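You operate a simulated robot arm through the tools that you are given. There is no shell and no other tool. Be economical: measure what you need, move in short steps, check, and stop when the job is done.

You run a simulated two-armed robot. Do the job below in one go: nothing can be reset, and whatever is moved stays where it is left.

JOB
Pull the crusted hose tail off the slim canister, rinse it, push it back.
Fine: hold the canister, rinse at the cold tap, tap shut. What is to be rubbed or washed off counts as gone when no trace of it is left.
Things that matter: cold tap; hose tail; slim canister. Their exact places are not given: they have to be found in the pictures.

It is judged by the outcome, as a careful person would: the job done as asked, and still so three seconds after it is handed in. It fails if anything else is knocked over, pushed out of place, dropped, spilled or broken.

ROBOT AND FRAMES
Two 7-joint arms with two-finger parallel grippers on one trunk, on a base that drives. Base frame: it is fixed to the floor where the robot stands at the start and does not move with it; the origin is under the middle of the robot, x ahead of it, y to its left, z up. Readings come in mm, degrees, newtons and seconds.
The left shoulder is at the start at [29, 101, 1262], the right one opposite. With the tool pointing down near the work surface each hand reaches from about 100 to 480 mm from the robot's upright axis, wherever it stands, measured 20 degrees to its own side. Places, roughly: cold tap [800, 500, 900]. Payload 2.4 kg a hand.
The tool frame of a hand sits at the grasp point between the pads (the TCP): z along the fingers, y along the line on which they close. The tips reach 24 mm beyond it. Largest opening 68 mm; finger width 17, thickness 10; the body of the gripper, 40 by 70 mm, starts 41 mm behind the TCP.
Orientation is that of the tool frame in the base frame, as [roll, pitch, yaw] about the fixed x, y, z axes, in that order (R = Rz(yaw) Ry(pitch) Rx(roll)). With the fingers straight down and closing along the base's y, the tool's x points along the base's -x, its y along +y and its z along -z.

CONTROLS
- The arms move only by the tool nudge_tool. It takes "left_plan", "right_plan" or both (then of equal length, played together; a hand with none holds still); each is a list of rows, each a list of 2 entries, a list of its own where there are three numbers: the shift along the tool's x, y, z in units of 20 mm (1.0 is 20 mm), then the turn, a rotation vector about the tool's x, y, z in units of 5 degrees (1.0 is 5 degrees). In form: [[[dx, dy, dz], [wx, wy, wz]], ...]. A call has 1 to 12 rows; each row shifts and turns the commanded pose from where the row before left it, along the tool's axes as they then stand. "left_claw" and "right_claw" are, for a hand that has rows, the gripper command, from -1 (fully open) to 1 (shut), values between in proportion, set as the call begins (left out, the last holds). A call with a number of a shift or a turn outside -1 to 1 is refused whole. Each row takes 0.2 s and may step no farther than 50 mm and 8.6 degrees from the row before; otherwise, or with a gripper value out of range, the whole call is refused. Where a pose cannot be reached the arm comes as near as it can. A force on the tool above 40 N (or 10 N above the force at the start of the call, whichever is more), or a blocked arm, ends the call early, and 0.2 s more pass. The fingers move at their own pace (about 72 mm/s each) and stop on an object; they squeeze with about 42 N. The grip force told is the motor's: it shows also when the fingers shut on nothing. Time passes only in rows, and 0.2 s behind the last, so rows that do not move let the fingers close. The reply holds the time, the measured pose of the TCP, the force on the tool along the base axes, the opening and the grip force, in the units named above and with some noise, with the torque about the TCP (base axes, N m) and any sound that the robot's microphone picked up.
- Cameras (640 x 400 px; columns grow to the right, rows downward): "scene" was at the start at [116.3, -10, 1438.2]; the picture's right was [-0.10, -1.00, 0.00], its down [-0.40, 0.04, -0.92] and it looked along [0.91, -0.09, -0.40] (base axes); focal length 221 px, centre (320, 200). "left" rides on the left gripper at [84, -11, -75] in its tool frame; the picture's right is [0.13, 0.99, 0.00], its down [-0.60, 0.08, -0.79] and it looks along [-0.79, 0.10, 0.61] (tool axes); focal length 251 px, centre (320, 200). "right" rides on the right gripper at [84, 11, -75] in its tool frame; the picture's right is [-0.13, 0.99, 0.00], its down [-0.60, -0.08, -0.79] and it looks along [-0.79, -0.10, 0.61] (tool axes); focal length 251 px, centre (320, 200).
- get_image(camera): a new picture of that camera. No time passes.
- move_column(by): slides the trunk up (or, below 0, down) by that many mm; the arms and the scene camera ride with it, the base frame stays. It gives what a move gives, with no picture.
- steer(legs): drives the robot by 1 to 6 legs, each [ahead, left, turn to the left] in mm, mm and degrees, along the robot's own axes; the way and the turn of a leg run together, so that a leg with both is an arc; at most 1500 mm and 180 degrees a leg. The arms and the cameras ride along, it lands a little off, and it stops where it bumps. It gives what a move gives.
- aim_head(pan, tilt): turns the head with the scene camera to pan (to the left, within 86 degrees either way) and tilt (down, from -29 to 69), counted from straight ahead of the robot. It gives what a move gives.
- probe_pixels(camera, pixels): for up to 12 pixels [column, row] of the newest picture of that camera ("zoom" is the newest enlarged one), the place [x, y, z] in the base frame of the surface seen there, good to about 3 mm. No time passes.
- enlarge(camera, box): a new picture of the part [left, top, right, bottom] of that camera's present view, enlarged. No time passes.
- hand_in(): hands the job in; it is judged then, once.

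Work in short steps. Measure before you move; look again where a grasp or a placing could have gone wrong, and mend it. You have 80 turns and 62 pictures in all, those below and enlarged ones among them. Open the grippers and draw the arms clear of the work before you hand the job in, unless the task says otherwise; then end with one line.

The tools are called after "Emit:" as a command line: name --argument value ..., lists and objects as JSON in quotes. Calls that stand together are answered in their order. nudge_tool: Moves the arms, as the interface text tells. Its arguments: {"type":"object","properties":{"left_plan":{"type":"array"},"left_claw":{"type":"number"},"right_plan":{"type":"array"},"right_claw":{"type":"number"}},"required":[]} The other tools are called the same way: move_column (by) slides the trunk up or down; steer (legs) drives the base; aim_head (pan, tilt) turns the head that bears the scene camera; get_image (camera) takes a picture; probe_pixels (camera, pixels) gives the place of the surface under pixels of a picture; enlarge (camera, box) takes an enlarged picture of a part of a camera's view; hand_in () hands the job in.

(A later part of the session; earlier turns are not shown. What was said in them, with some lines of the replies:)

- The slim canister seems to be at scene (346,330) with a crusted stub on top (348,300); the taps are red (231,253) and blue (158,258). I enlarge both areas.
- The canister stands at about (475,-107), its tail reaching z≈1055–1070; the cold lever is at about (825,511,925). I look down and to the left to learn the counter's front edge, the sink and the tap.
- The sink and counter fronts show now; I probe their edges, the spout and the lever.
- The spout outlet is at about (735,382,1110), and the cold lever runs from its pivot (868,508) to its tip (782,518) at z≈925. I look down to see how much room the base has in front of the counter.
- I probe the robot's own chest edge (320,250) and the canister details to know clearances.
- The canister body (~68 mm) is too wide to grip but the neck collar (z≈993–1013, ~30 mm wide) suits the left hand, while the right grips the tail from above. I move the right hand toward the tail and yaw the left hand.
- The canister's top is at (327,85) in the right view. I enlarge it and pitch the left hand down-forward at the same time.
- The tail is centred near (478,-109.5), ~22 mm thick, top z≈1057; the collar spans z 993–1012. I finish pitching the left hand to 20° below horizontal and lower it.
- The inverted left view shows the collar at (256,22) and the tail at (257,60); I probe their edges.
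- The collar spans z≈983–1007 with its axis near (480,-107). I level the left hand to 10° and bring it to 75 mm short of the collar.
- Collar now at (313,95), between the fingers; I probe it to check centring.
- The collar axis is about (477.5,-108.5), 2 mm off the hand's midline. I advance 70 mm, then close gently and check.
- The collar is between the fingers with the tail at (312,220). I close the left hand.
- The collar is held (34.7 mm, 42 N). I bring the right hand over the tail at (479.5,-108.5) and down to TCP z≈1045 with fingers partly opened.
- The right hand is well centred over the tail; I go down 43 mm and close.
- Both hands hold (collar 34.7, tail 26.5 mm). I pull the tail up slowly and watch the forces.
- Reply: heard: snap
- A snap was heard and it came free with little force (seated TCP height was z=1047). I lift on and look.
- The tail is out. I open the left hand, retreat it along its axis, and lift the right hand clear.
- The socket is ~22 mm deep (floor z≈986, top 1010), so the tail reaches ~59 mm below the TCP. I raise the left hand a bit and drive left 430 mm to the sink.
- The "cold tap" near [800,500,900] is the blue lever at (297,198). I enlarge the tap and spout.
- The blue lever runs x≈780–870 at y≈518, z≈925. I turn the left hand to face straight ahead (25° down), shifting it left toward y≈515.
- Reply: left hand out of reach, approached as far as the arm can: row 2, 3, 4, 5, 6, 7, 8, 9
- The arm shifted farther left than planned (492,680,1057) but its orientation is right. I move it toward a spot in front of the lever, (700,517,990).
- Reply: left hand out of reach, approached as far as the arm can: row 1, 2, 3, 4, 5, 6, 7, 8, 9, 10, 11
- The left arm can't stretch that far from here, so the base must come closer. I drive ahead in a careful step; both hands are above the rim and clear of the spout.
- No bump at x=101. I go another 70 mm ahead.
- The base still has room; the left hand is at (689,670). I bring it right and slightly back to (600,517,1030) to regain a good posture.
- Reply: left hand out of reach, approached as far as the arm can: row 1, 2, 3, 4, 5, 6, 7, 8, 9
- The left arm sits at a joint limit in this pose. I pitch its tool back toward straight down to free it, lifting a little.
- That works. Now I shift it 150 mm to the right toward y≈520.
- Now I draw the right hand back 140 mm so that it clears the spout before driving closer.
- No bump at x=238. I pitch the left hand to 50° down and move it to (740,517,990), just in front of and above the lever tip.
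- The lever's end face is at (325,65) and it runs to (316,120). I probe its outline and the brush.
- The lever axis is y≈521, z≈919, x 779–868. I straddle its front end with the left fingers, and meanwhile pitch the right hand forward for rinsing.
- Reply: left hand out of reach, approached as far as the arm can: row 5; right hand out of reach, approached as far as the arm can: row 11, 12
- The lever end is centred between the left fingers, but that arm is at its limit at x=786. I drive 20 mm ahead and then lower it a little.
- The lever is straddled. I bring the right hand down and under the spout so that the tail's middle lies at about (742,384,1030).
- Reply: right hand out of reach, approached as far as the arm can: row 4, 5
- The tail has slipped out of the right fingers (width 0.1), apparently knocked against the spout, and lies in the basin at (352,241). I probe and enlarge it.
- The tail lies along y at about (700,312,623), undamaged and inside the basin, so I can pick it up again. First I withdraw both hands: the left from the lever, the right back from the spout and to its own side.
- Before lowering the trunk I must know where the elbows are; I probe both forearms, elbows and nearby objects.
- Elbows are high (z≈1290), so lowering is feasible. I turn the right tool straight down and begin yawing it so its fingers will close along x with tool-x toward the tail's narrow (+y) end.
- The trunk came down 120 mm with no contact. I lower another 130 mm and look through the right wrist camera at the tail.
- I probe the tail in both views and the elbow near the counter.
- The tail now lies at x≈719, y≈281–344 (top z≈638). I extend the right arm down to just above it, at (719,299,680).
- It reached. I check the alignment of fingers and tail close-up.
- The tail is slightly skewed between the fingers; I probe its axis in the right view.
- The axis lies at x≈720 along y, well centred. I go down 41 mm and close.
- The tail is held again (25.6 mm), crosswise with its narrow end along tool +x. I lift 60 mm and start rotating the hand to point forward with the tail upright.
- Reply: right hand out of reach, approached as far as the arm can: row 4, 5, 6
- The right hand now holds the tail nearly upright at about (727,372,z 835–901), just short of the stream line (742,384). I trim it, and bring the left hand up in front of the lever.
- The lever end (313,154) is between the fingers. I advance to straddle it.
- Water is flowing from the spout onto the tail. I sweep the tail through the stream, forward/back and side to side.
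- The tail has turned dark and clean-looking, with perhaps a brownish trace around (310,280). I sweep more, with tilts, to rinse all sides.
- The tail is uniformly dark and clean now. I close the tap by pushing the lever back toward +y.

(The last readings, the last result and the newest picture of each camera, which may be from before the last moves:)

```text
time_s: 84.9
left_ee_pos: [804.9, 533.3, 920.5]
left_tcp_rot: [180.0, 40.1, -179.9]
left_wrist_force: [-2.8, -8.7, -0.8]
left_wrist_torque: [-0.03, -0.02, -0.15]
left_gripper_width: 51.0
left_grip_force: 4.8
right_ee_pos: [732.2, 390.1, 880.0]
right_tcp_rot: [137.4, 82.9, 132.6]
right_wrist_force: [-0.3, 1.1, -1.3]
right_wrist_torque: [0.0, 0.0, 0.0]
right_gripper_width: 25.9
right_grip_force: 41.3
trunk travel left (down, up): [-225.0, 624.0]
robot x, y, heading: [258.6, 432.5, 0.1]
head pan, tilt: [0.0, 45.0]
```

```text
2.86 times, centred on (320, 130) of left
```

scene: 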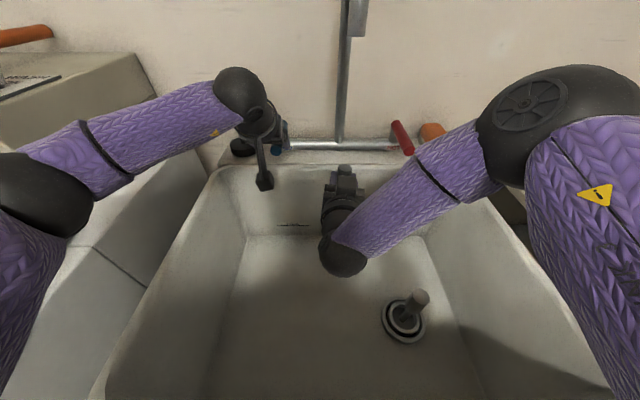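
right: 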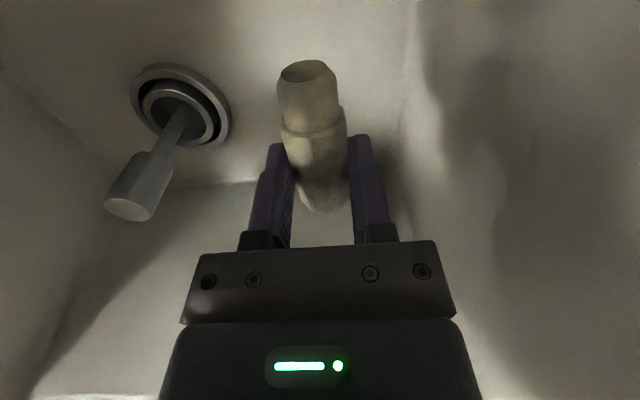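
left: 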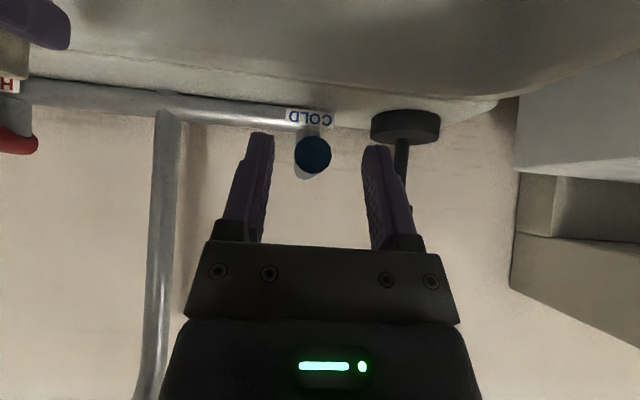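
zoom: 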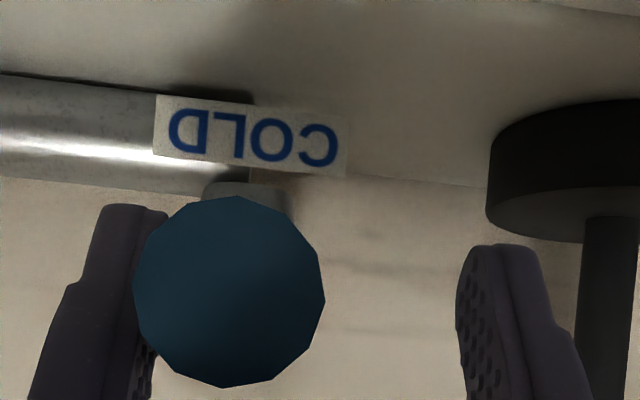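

Water is off and the lever rests at its stop (8.7 N). I release the lever, withdraw the left hand backward, and draw the right hand back from under the spout.

Emit:
nudge_tool --left_plan '[[[0, -0.45, 0], [0, 0, 0]], [[0.766, 0, -0.643], [0, 0, 0]], [[0.766, 0, -0.643], [0, 0, 0]], [[0.766, 0, -0.643], [0, 0, 0]], [[0.766, 0, -0.643], [0, 0, 0]], [[0.766, 0, -0.643], [0, 0, 0]], [[0.766, 0, -0.643], [0, 0, 0]], [[-0.643, 0, -0.766], [0, 0, 0]], [[-0.643, 0, -0.766], [0, 0, 0]], [[-0.643, 0, -0.766], [0, 0, 0]]]' --right_plan '[[[0, 0, 0], [0, 0, 0]], [[0, 0, 0], [0, 0, 0]], [[0, 0, -0.7], [0, 0, 0]], [[0, 0, -0.7], [0, 0, 0]], [[0, 0, -0.7], [0, 0, 0]], [[-0.5, 0, -0.7], [0, 0, 0]], [[-0.5, 0, -0.4], [0, 0, 0]], [[-0.5, 0, 0], [0, 0, 0]], [[0, 0, 0], [0, 0, 0]], [[0, 0, 0], [0, 0, 0]]]'

Emit:
get_image --camera "scene"

```text
time_s: 87.1
left_ee_pos: [685.1, 525.3, 982.9]
left_tcp_rot: [180.0, 40.0, -179.7]
left_wrist_force: [0.2, -0.4, -0.4]
left_wrist_torque: [0.01, -0.01, -0.01]
left_gripper_width: 44.1
left_grip_force: 0.0
right_ee_pos: [672.2, 393.0, 915.5]
right_tcp_rot: [137.8, 83.0, 132.9]
right_wrist_force: [-0.4, 0.6, 0.1]
right_wrist_torque: [0.01, 0.02, 0.0]
right_gripper_width: 25.9
right_grip_force: 41.7
trunk travel left (down, up): [-225.0, 624.0]
robot x, y, heading: [262.3, 431.0, 0.2]
head pan, tilt: [0.0, 45.0]
```

```text
10 pictures are left
```

scene: 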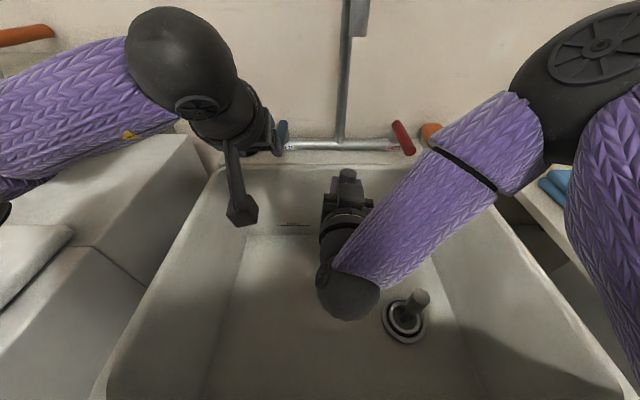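

Tap shut, no stream. I raise the trunk 150 mm, back the robot off 300 mm, then drive 470 mm to the right toward the canister.

Emit:
move_column --by 150

Emit:
steer --legs '[[-300, 0, 0], [0, -470, 0]]'

Emit:
aim_head --pan -5 --tilt 40

Emit:
get_image --camera "scene"

```text
time_s: 88.9
left_ee_pos: [686.0, 525.8, 1131.9]
left_tcp_rot: [180.0, 40.1, -179.7]
left_wrist_force: [0.9, 0.3, 0.3]
left_wrist_torque: [0.01, -0.01, 0.02]
left_gripper_width: 44.0
left_grip_force: 0.0
right_ee_pos: [671.6, 392.4, 1066.4]
right_tcp_rot: [137.9, 83.1, 133.1]
right_wrist_force: [0.2, 0.1, -0.3]
right_wrist_torque: [0.03, 0.0, 0.02]
right_gripper_width: 26.0
right_grip_force: 41.1
trunk travel left (down, up): [-375.0, 475.0]
robot x, y, heading: [261.2, 432.0, -0.1]
head pan, tilt: [0.0, 45.0]
```

```text
time_s: 93.3
left_ee_pos: [386.9, 53.9, 1132.5]
left_tcp_rot: [-180.0, 40.0, -179.7]
left_wrist_force: [1.5, 0.3, 0.6]
left_wrist_torque: [0.0, -0.02, 0.01]
left_gripper_width: 44.3
left_grip_force: 0.1
right_ee_pos: [372.5, -79.6, 1066.8]
right_tcp_rot: [137.7, 83.1, 132.9]
right_wrist_force: [-0.9, -0.2, -0.3]
right_wrist_torque: [-0.02, 0.0, 0.0]
right_gripper_width: 25.7
right_grip_force: 41.4
trunk travel left (down, up): [-375.0, 475.0]
robot x, y, heading: [-38.9, -40.5, 0.3]
head pan, tilt: [0.0, 45.0]
```

```text
time_s: 94.0
left_ee_pos: [385.8, 54.8, 1132.7]
left_tcp_rot: [-179.8, 39.9, -179.8]
left_wrist_force: [0.4, -0.2, 0.1]
left_wrist_torque: [0.01, 0.0, 0.01]
left_gripper_width: 44.3
left_grip_force: 0.0
right_ee_pos: [373.4, -78.4, 1066.9]
right_tcp_rot: [137.8, 83.0, 133.0]
right_wrist_force: [-0.3, -0.4, -0.5]
right_wrist_torque: [0.0, -0.01, -0.01]
right_gripper_width: 25.7
right_grip_force: 41.1
trunk travel left (down, up): [-375.0, 475.0]
robot x, y, heading: [-40.9, -36.8, 0.1]
head pan, tilt: [-5.0, 40.0]
```

```text
9 pictures are left
```

scene: 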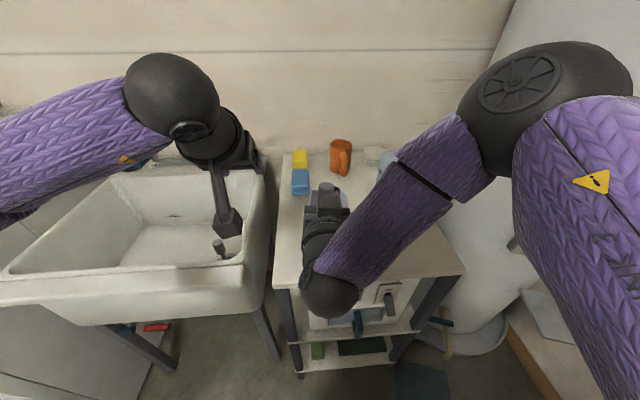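

Both hands are in front of the counter. I trim the tail upright (correct ~7° tilt), yaw the right hand +45° while shifting it right, and yaw the left hand −45°, opening it.

Emit:
nudge_tool --right_plan '[[[0, 0, 0], [0, -1, -0.94]], [[0, -0.5, 0], [-1, 0, 0]], [[0, -0.5, 0], [-1, 0, 0]], [[0, -0.5, 0], [-1, 0, 0]], [[0, -0.5, 0], [-1, 0, 0]], [[0, -0.5, 0], [-1, 0, 0]], [[0, -0.5, 0], [-1, 0, 0]], [[0, -0.5, 0], [-1, 0, 0]], [[0, -0.5, 0], [-1, 0, 0]], [[0, -0.5, 0], [-1, 0, 0]]]' --left_plan '[[[0, 0, 0], [0, 0, 0]], [[0, 0, 0], [0.643, 0, 0.766]], [[0, 0, 0], [0.643, 0, 0.766]], [[0, 0, 0], [0.643, 0, 0.766]], [[0, 0, 0], [0.643, 0, 0.766]], [[0, 0, 0], [0.643, 0, 0.766]], [[0, 0, 0], [0.643, 0, 0.766]], [[0, 0, 0], [0.643, 0, 0.766]], [[0, 0, 0], [0.643, 0, 0.766]], [[0, 0, 0], [0.643, 0, 0.766]]]' --left_claw -1

Emit:
nudge_tool --left_plan '[[[0, 0, 0], [0, -1, 0]], [[0, 0, 0], [0, -1, 0]], [[0, 0, 0], [0, -1, 0]], [[0, 0, 0], [0, -1, 0]], [[0, 0, 0], [0, -1, 0]], [[0, 0, 0], [0, -1, 0]], [[0, 0, 0], [0, -1, 0]], [[0, 0, 0], [0, -1, 0]]]'

```text
time_s: 96.0
left_ee_pos: [386.3, 55.1, 1133.0]
left_tcp_rot: [180.0, 40.0, 141.5]
left_wrist_force: [0.1, 0.5, 0.4]
left_wrist_torque: [-0.04, 0.01, -0.04]
left_gripper_width: 68.1
left_grip_force: 0.1
right_ee_pos: [301.8, -13.3, 1084.7]
right_tcp_rot: [140.3, 81.5, 162.9]
right_wrist_force: [0.0, -0.1, -1.0]
right_wrist_torque: [-0.01, 0.02, -0.04]
right_gripper_width: 25.6
right_grip_force: 41.7
right hand out of reach, approached as far as the arm can: row 2, 3, 4, 5, 6, 7, 8, 9
trunk travel left (down, up): [-375.0, 475.0]
robot x, y, heading: [-36.9, -40.3, 0.1]
head pan, tilt: [-5.0, 40.0]
stopped in row 9 (right hand): the arm was blocked; the commanded pose is now the measured one
```

```text
time_s: 97.8
left_ee_pos: [387.4, 55.0, 1133.8]
left_tcp_rot: [179.7, 80.0, 141.2]
left_wrist_force: [0.8, -0.1, 0.2]
left_wrist_torque: [0.0, 0.0, 0.02]
left_gripper_width: 68.1
left_grip_force: 0.1
right_ee_pos: [300.5, -12.8, 1084.6]
right_tcp_rot: [140.1, 81.6, 162.7]
right_wrist_force: [0.3, 0.8, 0.4]
right_wrist_torque: [-0.02, 0.03, -0.06]
right_gripper_width: 25.8
right_grip_force: 41.4
trunk travel left (down, up): [-375.0, 475.0]
robot x, y, heading: [-40.8, -40.2, 0.0]
head pan, tilt: [-5.0, 40.0]
```

The right arm ran into a joint limit in this posture and drifted to (301,-13). I bring it back to the right while pitching its tool down, to regain a posture that allows the inward yaw.

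Emit:
nudge_tool --right_plan '[[[0, -0.6, 0], [0, 1, 0]], [[0, -0.6, 0], [0, 1, 0]], [[0, -0.6, 0], [0, 1, 0]], [[0, -0.6, 0], [0, 1, 0]], [[0, -0.6, 0], [0, 1, 0]], [[0, -0.6, 0], [0, 1, 0]], [[0, -0.6, 0], [0, 1, 0]], [[0, -0.6, 0], [0, 1, 0]], [[0, -0.6, 0], [0, 1, 0]], [[0, -0.6, 0], [0, 1, 0]], [[0, -0.6, 0], [0, 1, 0]], [[0, -0.6, 0], [0, 1, 0]]]'

```text
time_s: 98.4
left_ee_pos: [387.5, 54.9, 1132.0]
left_tcp_rot: [179.6, 80.1, 141.3]
left_wrist_force: [0.3, -0.6, -0.2]
left_wrist_torque: [0.02, -0.02, -0.02]
left_gripper_width: 68.0
left_grip_force: 0.0
right_ee_pos: [282.8, -20.5, 1036.7]
right_tcp_rot: [155.8, 63.0, 177.1]
right_wrist_force: [-0.1, 0.1, -0.7]
right_wrist_torque: [-0.03, -0.02, 0.0]
right_gripper_width: 25.8
right_grip_force: 40.7
right hand out of reach, approached as far as the arm can: row 1, 2, 3
trunk travel left (down, up): [-375.0, 475.0]
robot x, y, heading: [-36.8, -43.0, 0.2]
head pan, tilt: [-5.0, 40.0]
stopped in row 3 (right hand): the arm was blocked; the commanded pose is now the measured one
```

It stopped as blocked again; I look at what it touches.

Emit:
aim_head --pan 0 --tilt 55

Emit:
get_image --camera "scene"

```text
time_s: 99.2
left_ee_pos: [386.6, 55.6, 1132.1]
left_tcp_rot: [179.9, 80.2, 141.4]
left_wrist_force: [0.4, -0.3, 0.0]
left_wrist_torque: [-0.01, -0.02, 0.01]
left_gripper_width: 67.9
left_grip_force: 0.0
right_ee_pos: [281.1, -20.9, 1034.5]
right_tcp_rot: [156.7, 62.8, 178.2]
right_wrist_force: [0.5, -0.5, -0.4]
right_wrist_torque: [0.06, 0.0, -0.03]
right_gripper_width: 25.8
right_grip_force: 41.3
trunk travel left (down, up): [-375.0, 475.0]
robot x, y, heading: [-39.1, -37.9, 0.1]
head pan, tilt: [0.0, 55.0]
```

```text
8 pictures are left
```

scene: 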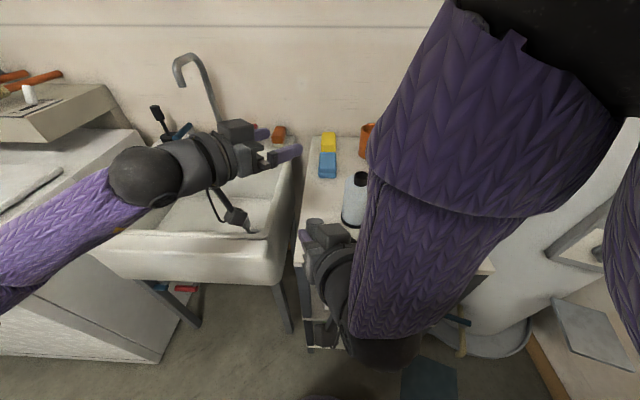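

The right arm is folded too tightly with its hand close to the chest. I move it outward: forward, right and up to about (381,-140,1095).

Emit:
nudge_tool --right_plan '[[[-0.63, -0.83, 0.08], [0, 0, 0]], [[-0.63, -0.83, 0.08], [0, 0, 0]], [[-0.63, -0.83, 0.08], [0, 0, 0]], [[-0.63, -0.83, 0.08], [0, 0, 0]], [[-0.63, -0.83, 0.08], [0, 0, 0]], [[-0.63, -0.83, 0.08], [0, 0, 0]], [[-0.63, -0.83, 0.08], [0, 0, 0]], [[-0.63, -0.83, 0.08], [0, 0, 0]]]'

```text
time_s: 101.0
left_ee_pos: [386.2, 54.5, 1133.0]
left_tcp_rot: [179.8, 80.1, 141.4]
left_wrist_force: [-0.2, -0.3, -0.1]
left_wrist_torque: [-0.04, 0.05, 0.01]
left_gripper_width: 67.9
left_grip_force: 0.1
right_ee_pos: [353.5, -97.8, 1111.1]
right_tcp_rot: [157.0, 63.4, 178.5]
right_wrist_force: [1.0, 1.0, -0.4]
right_wrist_torque: [0.03, 0.03, 0.01]
right_gripper_width: 26.1
right_grip_force: 41.5
right hand out of reach, approached as far as the arm can: row 1, 2, 3, 4
trunk travel left (down, up): [-375.0, 475.0]
robot x, y, heading: [-38.1, -40.4, 0.1]
head pan, tilt: [0.0, 55.0]
```

Reachable again at (353,-98,1111). I shift further right and pitch the tool down.

Emit:
nudge_tool --right_plan '[[[0, -0.8, 0], [0, 0, 0]], [[0, -0.8, 0], [0, 0, 0]], [[0, -0.8, 0], [0, 0, 0]], [[0, 0, 0], [0, 1, 0]], [[0, 0, 0], [0, 1, 0]], [[0, 0, 0], [0, 1, 0]], [[0, 0, 0], [0, 1, 0]], [[0, 0, 0], [0, 1, 0]], [[0, 0, 0], [0, 1, 0]], [[0, 0, 0], [0, 1, 0]], [[0, 0, 0], [0, 1, 0]], [[0, 0, 0], [0, 1, 0]]]'

```text
time_s: 103.6
left_ee_pos: [386.6, 55.0, 1132.7]
left_tcp_rot: [180.0, 80.2, 141.4]
left_wrist_force: [-0.2, 0.1, 0.4]
left_wrist_torque: [0.01, 0.02, 0.0]
left_gripper_width: 68.0
left_grip_force: 0.0
right_ee_pos: [368.6, -143.9, 1102.4]
right_tcp_rot: [169.2, 19.8, -164.4]
right_wrist_force: [-0.4, -0.4, 0.5]
right_wrist_torque: [0.01, 0.01, 0.0]
right_gripper_width: 26.1
right_grip_force: 41.2
trunk travel left (down, up): [-375.0, 475.0]
robot x, y, heading: [-33.6, -40.8, 0.1]
head pan, tilt: [0.0, 55.0]
```

The posture is healthy now. I rotate the right hand in one smooth turn to yaw +45°, level, tail upright.

Emit:
nudge_tool --right_plan '[[[0, 0, 0], [-0.231, -0.946, -0.346]], [[0, 0, 0], [-0.231, -0.946, -0.346]], [[0, 0, 0], [-0.231, -0.946, -0.346]], [[0, 0, 0], [-0.231, -0.946, -0.346]], [[0, 0, 0], [-0.231, -0.946, -0.346]], [[0, 0, 0], [-0.231, -0.946, -0.346]], [[0, 0, 0], [-0.231, -0.946, -0.346]], [[0, 0, 0], [-0.231, -0.946, -0.346]], [[0, 0, 0], [-0.231, -0.946, -0.346]], [[0, 0, 0], [-0.231, -0.946, -0.346]], [[0, 0, 0], [-0.231, -0.946, -0.346]]]'

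```text
time_s: 106.0
left_ee_pos: [387.3, 54.7, 1133.4]
left_tcp_rot: [179.9, 80.1, 141.5]
left_wrist_force: [-0.3, -0.2, 1.0]
left_wrist_torque: [0.0, 0.02, -0.02]
left_gripper_width: 67.8
left_grip_force: 0.1
right_ee_pos: [369.1, -143.1, 1103.6]
right_tcp_rot: [161.8, 75.0, -156.8]
right_wrist_force: [-0.2, 0.0, -0.9]
right_wrist_torque: [0.01, -0.02, 0.01]
right_gripper_width: 26.0
right_grip_force: 41.3
trunk travel left (down, up): [-375.0, 475.0]
robot x, y, heading: [-34.4, -38.2, 0.3]
head pan, tilt: [0.0, 55.0]
```

It's in reach. I finish the right hand's levelling and bring the left hand to a pregrasp about 80 mm from the collar at yaw −59°.

Emit:
nudge_tool --right_plan '[[[0, 0, 0], [-0.231, -0.946, -0.346]], [[0, 0, 0], [-0.231, -0.946, -0.346]], [[0, 0, 0], [-0.231, -0.946, -0.346]], [[0, 0, 0], [0, 0, 0]], [[0, 0, 0], [0, 0, 0]], [[0, 0, 0], [0, 0, 0]], [[0, 0, 0], [0, 0, 0]], [[0, 0, 0], [0, 0, 0]], [[0, 0, 0], [0, 0, 0]], [[0, 0, 0], [0, 0, 0]], [[0, 0, 0], [0, 0, 0]]]' --left_plan '[[[0, 0, 0], [0.985, 0, 0.174]], [[0, 0, 0], [0.985, 0, 0.174]], [[0, 0, 0], [0.985, 0, 0.174]], [[0, 0, 0], [0.985, 0, 0.174]], [[0.73, -0.055, 0.911], [0, 0, 0]], [[0.73, -0.055, 0.911], [0, 0, 0]], [[0.73, -0.055, 0.911], [0, 0, 0]], [[0.73, -0.055, 0.911], [0, 0, 0]], [[0.73, -0.055, 0.911], [0, 0, 0]], [[0.73, -0.055, 0.911], [0, 0, 0]], [[0.73, -0.055, 0.911], [0, 0, 0]]]'

Emit:
get_image --camera "left"

```text
time_s: 108.4
left_ee_pos: [450.2, -59.7, 1018.9]
left_tcp_rot: [179.4, 83.0, 124.5]
left_wrist_force: [0.3, -0.3, -0.3]
left_wrist_torque: [0.01, 0.01, 0.02]
left_gripper_width: 68.2
left_grip_force: 0.1
left hand out of reach, approached as far as the arm can: row 3, 4
right_ee_pos: [369.5, -143.2, 1103.6]
right_tcp_rot: [-23.1, 89.9, 21.9]
right_wrist_force: [0.2, -0.2, -0.5]
right_wrist_torque: [-0.01, 0.02, 0.01]
right_gripper_width: 25.7
right_grip_force: 40.9
trunk travel left (down, up): [-375.0, 475.0]
robot x, y, heading: [-33.0, -34.8, 0.1]
head pan, tilt: [0.0, 55.0]
```

```text
7 pictures are left
```

left: 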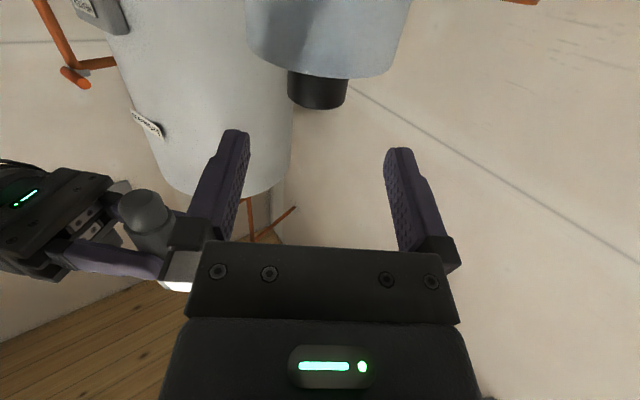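

The right hand is level at yaw 45° with a clean tail (seen at lower left). Collar at (317,92): I probe it.

Emit:
probe_pixels --camera "left" --pixels '[[317, 82], [317, 92], [317, 102], [290, 90], [345, 90], [317, 106], [318, 72], [142, 215], [150, 245]]'

```text
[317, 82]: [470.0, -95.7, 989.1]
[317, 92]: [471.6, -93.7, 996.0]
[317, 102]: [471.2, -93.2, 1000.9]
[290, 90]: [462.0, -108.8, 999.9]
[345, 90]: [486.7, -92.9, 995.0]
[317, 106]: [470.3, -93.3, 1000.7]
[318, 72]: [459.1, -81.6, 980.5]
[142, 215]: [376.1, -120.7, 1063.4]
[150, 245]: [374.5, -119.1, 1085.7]
```

Collar axis ≈ (479.5,-108). I lower the left hand 16 mm, trim sideways, advance 54 mm, and close on it.

Emit:
nudge_tool --left_plan '[[[0.41, -0.08, 0], [0, 0, 0]], [[0.41, -0.08, 0], [0, 0, 0]], [[0, 0, 0.68], [0, 0, 0]], [[0, 0, 0.68], [0, 0, 0]], [[0, 0, 0.68], [0, 0, 0]], [[0, 0, 0.68], [0, 0, 0]]]'

Emit:
nudge_tool --left_plan '[[[0, 0, 0], [0, 0, 0]], [[0, 0, 0], [0, 0, 0]], [[0, 0, 0], [0, 0, 0]]]' --left_claw 1

Emit:
aim_head --pan 0 --tilt 50

Emit:
enlarge --camera "scene" --box '[260, 120, 460, 300]'

```text
time_s: 109.8
left_ee_pos: [476.4, -104.2, 995.6]
left_tcp_rot: [179.9, 82.9, 124.8]
left_wrist_force: [0.5, 0.0, -0.9]
left_wrist_torque: [0.02, 0.01, -0.03]
left_gripper_width: 68.0
left_grip_force: 0.0
right_ee_pos: [368.5, -143.0, 1102.5]
right_tcp_rot: [-22.6, 89.9, 22.3]
right_wrist_force: [0.3, 0.0, 0.0]
right_wrist_torque: [-0.03, -0.03, 0.04]
right_gripper_width: 25.7
right_grip_force: 41.7
trunk travel left (down, up): [-375.0, 475.0]
robot x, y, heading: [-37.6, -41.2, 0.2]
head pan, tilt: [0.0, 55.0]
```

```text
time_s: 110.6
left_ee_pos: [476.2, -104.9, 995.3]
left_tcp_rot: [179.9, 83.0, 124.9]
left_wrist_force: [0.5, 0.5, 0.5]
left_wrist_torque: [-0.09, 0.1, 0.02]
left_gripper_width: 35.9
left_grip_force: 41.9
right_ee_pos: [368.1, -143.7, 1104.6]
right_tcp_rot: [-21.3, 89.9, 23.7]
right_wrist_force: [-1.4, 0.4, 0.1]
right_wrist_torque: [-0.01, -0.04, -0.01]
right_gripper_width: 25.7
right_grip_force: 40.8
trunk travel left (down, up): [-375.0, 475.0]
robot x, y, heading: [-35.9, -41.6, 0.2]
head pan, tilt: [0.0, 55.0]
```

```text
time_s: 111.3
left_ee_pos: [476.3, -104.3, 995.3]
left_tcp_rot: [180.0, 82.8, 124.9]
left_wrist_force: [-0.4, -1.4, -0.6]
left_wrist_torque: [-0.12, 0.15, 0.06]
left_gripper_width: 36.1
left_grip_force: 42.0
right_ee_pos: [368.5, -141.9, 1104.3]
right_tcp_rot: [-21.6, 89.8, 23.4]
right_wrist_force: [-0.7, -0.6, -1.1]
right_wrist_torque: [-0.01, 0.0, 0.01]
right_gripper_width: 26.0
right_grip_force: 41.1
trunk travel left (down, up): [-375.0, 475.0]
robot x, y, heading: [-37.2, -35.9, 0.2]
head pan, tilt: [0.0, 50.0]
```

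```text
2.22 times, centred on (360, 210) of scene
```

zoom: 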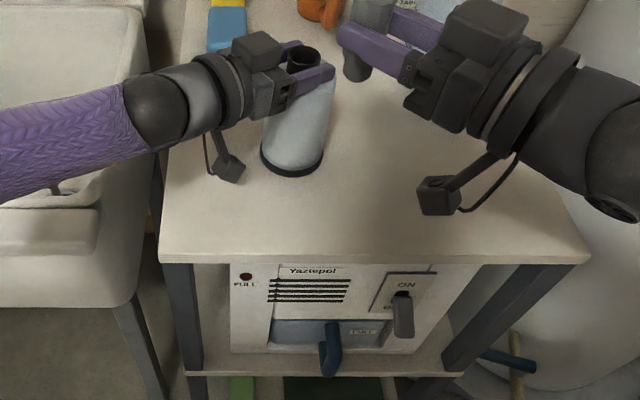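

The collar is gripped (36 mm). I probe the socket rim and the tail in this view to work out the offset.

Emit:
probe_pixels --camera "zoom" --pixels '[[303, 66], [290, 58], [318, 58], [304, 50], [355, 70], [345, 70], [368, 70], [368, 12], [350, 10], [385, 10], [303, 75]]'

```text
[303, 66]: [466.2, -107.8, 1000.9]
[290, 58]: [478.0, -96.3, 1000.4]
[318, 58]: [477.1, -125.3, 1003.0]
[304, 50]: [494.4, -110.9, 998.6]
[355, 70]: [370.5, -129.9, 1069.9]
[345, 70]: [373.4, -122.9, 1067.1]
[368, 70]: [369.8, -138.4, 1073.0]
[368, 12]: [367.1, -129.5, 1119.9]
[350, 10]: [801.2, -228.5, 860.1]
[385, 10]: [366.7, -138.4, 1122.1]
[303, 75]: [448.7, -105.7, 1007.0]
```

Socket centre ≈ (480,-109.5), rim z≈1003–1008; the tail's axis ≈ (378.5,-134.3), bottom z≈1059. I move the right hand over the socket and lower 30 mm to a hover.

Emit:
nudge_tool --right_plan '[[[0, -0.542, 0.893], [0, 0, 0]], [[0, -0.542, 0.893], [0, 0, 0]], [[0, -0.542, 0.893], [0, 0, 0]], [[0, -0.542, 0.893], [0, 0, 0]], [[0, -0.542, 0.893], [0, 0, 0]], [[0.75, 0, 0], [0, 0, 0]], [[0.75, 0, 0], [0, 0, 0]]]'

Emit:
enlarge --camera "scene" --box '[300, 90, 420, 180]'

Emit:
get_image --camera "right"

```text
time_s: 112.9
left_ee_pos: [476.7, -104.5, 996.3]
left_tcp_rot: [179.9, 82.9, 124.8]
left_wrist_force: [0.3, 0.8, 0.3]
left_wrist_torque: [-0.09, 0.2, 0.04]
left_gripper_width: 35.4
left_grip_force: 41.7
right_ee_pos: [471.3, -119.0, 1073.5]
right_tcp_rot: [-31.7, 89.9, 13.1]
right_wrist_force: [0.9, 0.1, -0.2]
right_wrist_torque: [0.04, 0.02, 0.03]
right_gripper_width: 25.8
right_grip_force: 41.0
trunk travel left (down, up): [-375.0, 475.0]
robot x, y, heading: [-36.4, -38.8, 0.1]
head pan, tilt: [0.0, 50.0]
```

```text
4.44 times, centred on (360, 135) of scene
```

zoom: 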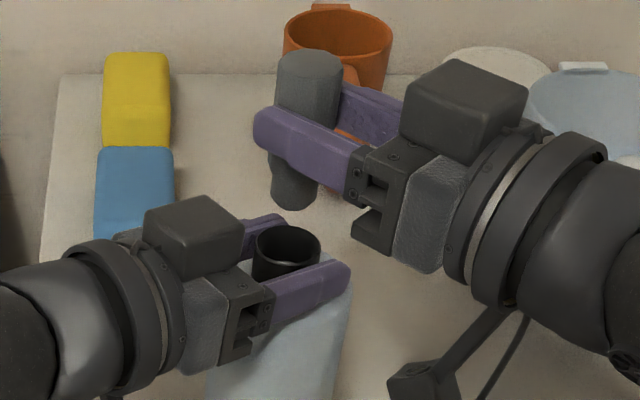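

```text
4 pictures are left
```

right: 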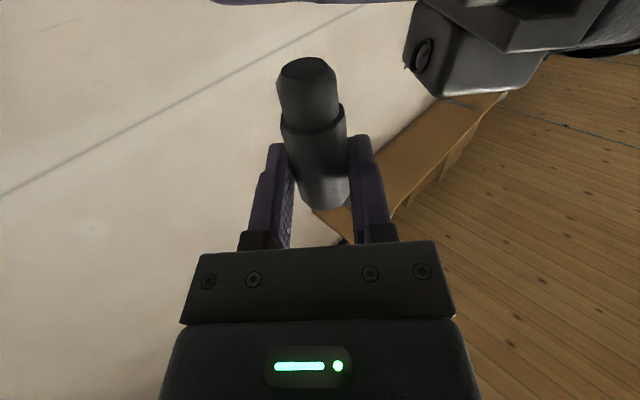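

The tail looks clean and upright over the socket. I probe the tail's faces in both views and the socket rim.

Emit:
probe_pixels --camera "zoom" --pixels '[[293, 200], [275, 190], [314, 190], [312, 62], [280, 75], [340, 75], [287, 262], [257, 245], [318, 245], [287, 230]]'

Emit:
probe_pixels --camera "right" --pixels '[[307, 66], [285, 85], [310, 95], [336, 85], [286, 140], [315, 140], [343, 135], [320, 190]]'

```text
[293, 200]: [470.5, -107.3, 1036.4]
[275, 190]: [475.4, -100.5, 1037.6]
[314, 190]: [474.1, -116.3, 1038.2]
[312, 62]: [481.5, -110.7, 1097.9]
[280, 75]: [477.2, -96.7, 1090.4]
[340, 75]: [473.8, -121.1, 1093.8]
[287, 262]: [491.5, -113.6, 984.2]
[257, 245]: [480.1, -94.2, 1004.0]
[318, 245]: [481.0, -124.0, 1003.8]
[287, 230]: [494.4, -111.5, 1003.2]
```

```text
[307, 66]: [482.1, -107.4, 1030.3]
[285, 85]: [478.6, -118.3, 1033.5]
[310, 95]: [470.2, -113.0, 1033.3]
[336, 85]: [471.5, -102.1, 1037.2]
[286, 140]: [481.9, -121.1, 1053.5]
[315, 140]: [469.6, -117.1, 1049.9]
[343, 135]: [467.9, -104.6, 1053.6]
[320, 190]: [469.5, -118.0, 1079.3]
```

Stub centre ≈ (479.5,-107.7) versus socket (480,-109.1): within 1.5 mm. I trim and lower toward the seat (tail top must come from z≈1098 to 1057), slowly.

Emit:
nudge_tool --right_plan '[[[0, -0.06, -0.03], [0, 0, 0]], [[0.4, 0, 0], [0, 0, 0]], [[0.4, 0, 0], [0, 0, 0]], [[0.4, 0, 0], [0, 0, 0]], [[0.2, 0, 0], [0, 0, 0]], [[0.2, 0, 0], [0, 0, 0]]]'

Emit:
nudge_tool --right_plan '[[[0.1, 0, 0], [0, 0, 0]], [[0.1, 0, 0], [0, 0, 0]], [[0.1, 0, 0], [0, 0, 0]], [[0.1, 0, 0], [0, 0, 0]]]'

```text
time_s: 114.3
left_ee_pos: [475.6, -104.0, 995.7]
left_tcp_rot: [179.9, 82.8, 124.8]
left_wrist_force: [-0.1, -0.9, -0.2]
left_wrist_torque: [-0.05, 0.07, 0.03]
left_gripper_width: 35.6
left_grip_force: 41.7
right_ee_pos: [470.0, -118.0, 1041.4]
right_tcp_rot: [-13.5, 89.9, 31.6]
right_wrist_force: [-0.1, -0.1, -0.8]
right_wrist_torque: [0.0, -0.03, 0.01]
right_gripper_width: 25.7
right_grip_force: 41.4
trunk travel left (down, up): [-375.0, 475.0]
robot x, y, heading: [-42.1, -38.6, 0.2]
head pan, tilt: [0.0, 50.0]
```

```text
time_s: 115.3
left_ee_pos: [476.4, -104.8, 996.4]
left_tcp_rot: [179.9, 82.9, 124.8]
left_wrist_force: [0.7, -2.1, 0.5]
left_wrist_torque: [-0.08, 0.16, 0.08]
left_gripper_width: 35.2
left_grip_force: 41.7
right_ee_pos: [469.9, -119.2, 1033.5]
right_tcp_rot: [-19.0, 89.9, 25.8]
right_wrist_force: [0.0, -0.1, 0.8]
right_wrist_torque: [0.01, 0.01, 0.01]
right_gripper_width: 25.8
right_grip_force: 41.5
trunk travel left (down, up): [-375.0, 475.0]
robot x, y, heading: [-34.5, -38.4, 0.4]
head pan, tilt: [0.0, 50.0]
```

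No resistance yet at TCP z=1033.5, about the predicted seat. I push on in small steps until contact or a snap.

Emit:
nudge_tool --right_plan '[[[0.1, 0, 0], [0, 0, 0]], [[0.1, 0, 0], [0, 0, 0]], [[0.1, 0, 0], [0, 0, 0]]]'

Emit:
enlarge --camera "scene" --box '[300, 90, 420, 180]'

```text
time_s: 116.1
left_ee_pos: [477.3, -103.3, 995.5]
left_tcp_rot: [179.4, 82.9, 124.6]
left_wrist_force: [22.6, -10.1, -6.7]
left_wrist_torque: [-0.42, -0.52, 0.45]
left_gripper_width: 35.0
left_grip_force: 42.3
right_ee_pos: [469.8, -118.1, 1031.7]
right_tcp_rot: [-10.6, 89.3, 34.6]
right_wrist_force: [-15.8, 8.5, 28.8]
right_wrist_torque: [-0.07, 0.26, 0.16]
right_gripper_width: 26.0
right_grip_force: 41.2
trunk travel left (down, up): [-375.0, 475.0]
robot x, y, heading: [-36.0, -39.3, 0.2]
head pan, tilt: [0.0, 50.0]
heard: snap
```

```text
4.44 times, centred on (360, 135) of scene
```

zoom: 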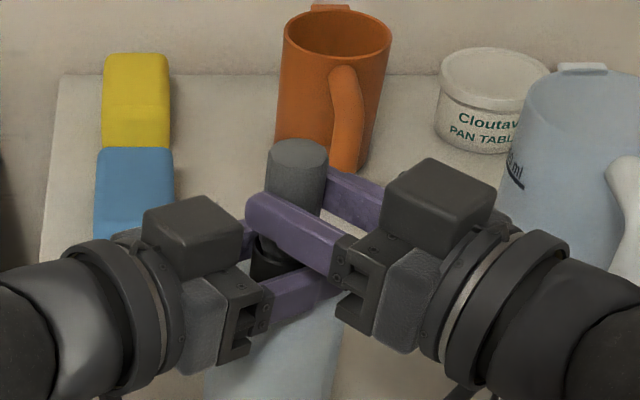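

Snap heard and the tail sits in the collar. I back the push off by ~4 mm to relax the forces, and then open the right hand.

Emit:
nudge_tool --right_plan '[[[-0.1, 0, 0], [0, 0, 0]], [[-0.1, 0, 0], [0, 0, 0]]]'

Emit:
nudge_tool --right_plan '[[[0, 0, 0], [0, 0, 0]], [[0, 0, 0], [0, 0, 0]], [[0, 0, 0], [0, 0, 0]]]' --right_claw -0.5

```text
time_s: 116.7
left_ee_pos: [476.8, -103.3, 995.4]
left_tcp_rot: [180.0, 82.8, 125.0]
left_wrist_force: [19.6, -10.4, -3.0]
left_wrist_torque: [0.59, 0.73, 0.37]
left_gripper_width: 35.1
left_grip_force: 41.8
right_ee_pos: [469.2, -117.1, 1030.6]
right_tcp_rot: [-4.1, 89.9, 41.1]
right_wrist_force: [-18.8, 14.2, 14.1]
right_wrist_torque: [0.85, -0.64, 0.08]
right_gripper_width: 25.8
right_grip_force: 41.6
trunk travel left (down, up): [-375.0, 475.0]
robot x, y, heading: [-32.8, -39.8, 0.1]
head pan, tilt: [0.0, 50.0]
```

```text
time_s: 117.5
left_ee_pos: [475.3, -104.9, 994.9]
left_tcp_rot: [180.0, 83.0, 124.7]
left_wrist_force: [-1.0, -1.4, 0.5]
left_wrist_torque: [-0.3, 0.01, -0.05]
left_gripper_width: 34.5
left_grip_force: 42.1
right_ee_pos: [471.3, -119.2, 1030.4]
right_tcp_rot: [-31.5, 90.0, 13.3]
right_wrist_force: [0.5, 0.0, 0.1]
right_wrist_torque: [0.02, 0.0, 0.01]
right_gripper_width: 50.8
right_grip_force: 0.1
trunk travel left (down, up): [-375.0, 475.0]
robot x, y, heading: [-37.1, -38.8, -0.1]
head pan, tilt: [0.0, 50.0]
```

Forces are gone. I retreat the right hand straight back along its axis.

Emit:
nudge_tool --right_plan '[[[0, 0, -0.5], [0, 0, 0]], [[0, 0, -0.8], [0, 0, 0]], [[0, 0, -1], [0, 0, 0]], [[0, 0, -1], [0, 0, 0]], [[0, 0, -1], [0, 0, 0]], [[-0.5, 0, -0.5], [0, 0, 0]]]'

Emit:
nudge_tool --left_plan '[[[0, 0, 0], [0, 0, 0]], [[0, 0, 0], [0, 0, 0]], [[0, 0, 0], [0, 0, 0]], [[0, 0, -0.5], [0, 0, 0]], [[0, 0, -0.8], [0, 0, 0]], [[0, 0, -1], [0, 0, 0]], [[0, 0, -1], [0, 0, 0]], [[0, 0, -1], [0, 0, 0]], [[0, 0, -0.5], [0, 0, 0]]]' --left_claw -1

Emit:
get_image --camera "scene"

```text
time_s: 118.9
left_ee_pos: [476.2, -103.1, 995.4]
left_tcp_rot: [179.8, 82.9, 124.8]
left_wrist_force: [0.6, -0.3, 0.6]
left_wrist_torque: [-0.31, -0.07, 0.0]
left_gripper_width: 34.6
left_grip_force: 41.6
right_ee_pos: [402.5, -185.3, 1041.3]
right_tcp_rot: [-27.7, 89.9, 17.3]
right_wrist_force: [0.0, -0.9, 0.7]
right_wrist_torque: [0.01, -0.02, 0.02]
right_gripper_width: 50.6
right_grip_force: 0.1
trunk travel left (down, up): [-375.0, 475.0]
robot x, y, heading: [-35.0, -35.6, -0.1]
head pan, tilt: [0.0, 50.0]
```

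```text
time_s: 120.9
left_ee_pos: [421.3, -25.8, 1008.1]
left_tcp_rot: [179.7, 82.8, 124.7]
left_wrist_force: [-0.2, 0.0, 0.1]
left_wrist_torque: [0.03, -0.03, 0.0]
left_gripper_width: 68.1
left_grip_force: 0.1
right_ee_pos: [401.4, -186.7, 1041.6]
right_tcp_rot: [152.1, 90.0, -163.0]
right_wrist_force: [0.1, -0.2, 0.3]
right_wrist_torque: [0.01, 0.02, 0.0]
right_gripper_width: 51.1
right_grip_force: 0.0
trunk travel left (down, up): [-375.0, 475.0]
robot x, y, heading: [-35.4, -40.8, 0.0]
head pan, tilt: [0.0, 50.0]
```

```text
2 pictures are left
```

scene: 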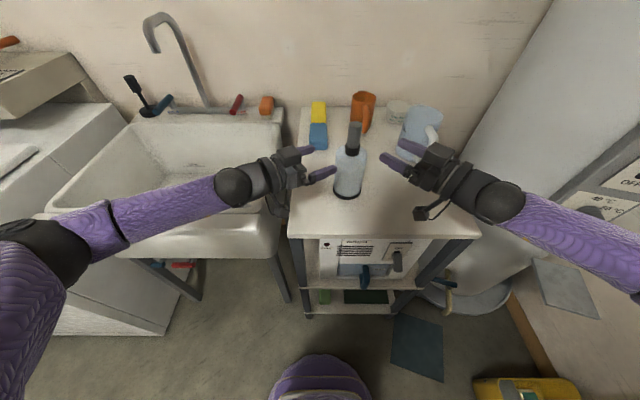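

The canister stands upright with the tail seated, and everything else is in place. I back the robot off and take a last close look.

Emit:
steer --legs '[[-150, 0, 0]]'

Emit:
enlarge --camera "scene" --box '[120, 20, 440, 200]'

Emit:
probe_pixels --camera "zoom" --pixels '[[465, 225], [465, 240]]'

```text
time_s: 122.2
left_ee_pos: [271.3, -27.9, 1007.8]
left_tcp_rot: [179.5, 82.9, 124.6]
left_wrist_force: [-0.4, -0.3, -0.3]
left_wrist_torque: [0.0, -0.03, -0.04]
left_gripper_width: 68.3
left_grip_force: 0.1
right_ee_pos: [251.6, -185.8, 1042.2]
right_tcp_rot: [-28.6, 89.9, 16.5]
right_wrist_force: [1.0, 0.7, 0.2]
right_wrist_torque: [-0.01, 0.01, 0.01]
right_gripper_width: 51.1
right_grip_force: 0.1
trunk travel left (down, up): [-375.0, 475.0]
robot x, y, heading: [-187.3, -43.3, 0.3]
head pan, tilt: [0.0, 50.0]
```

```text
2.00 times, centred on (280, 110) of scene
```

zoom: 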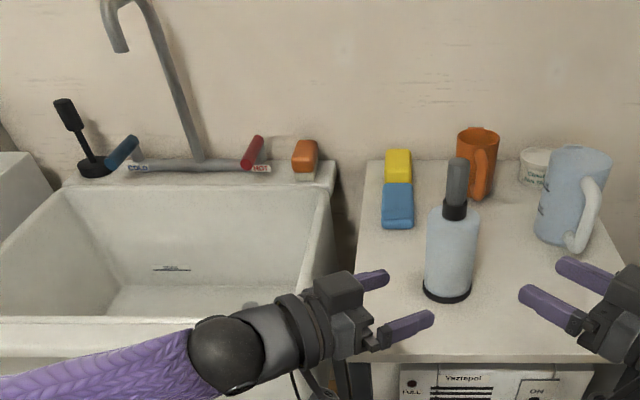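

```text
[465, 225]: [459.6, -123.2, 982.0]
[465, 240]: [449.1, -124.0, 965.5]
```

The tail is clean and seated upright, the tap is shut with no stream, and both hands are open and clear. I hand the job in.

Emit:
hand_in

```text
The job is handed in.
```

The hose tail was pulled off the slim canister, rinsed at the cold tap until no crust was visible, and pushed back with a snap while the canister was held; the tap is shut. I dropped the tail once, into the sink basin, when it apparently knocked the spout, and picked it up again before rinsing.
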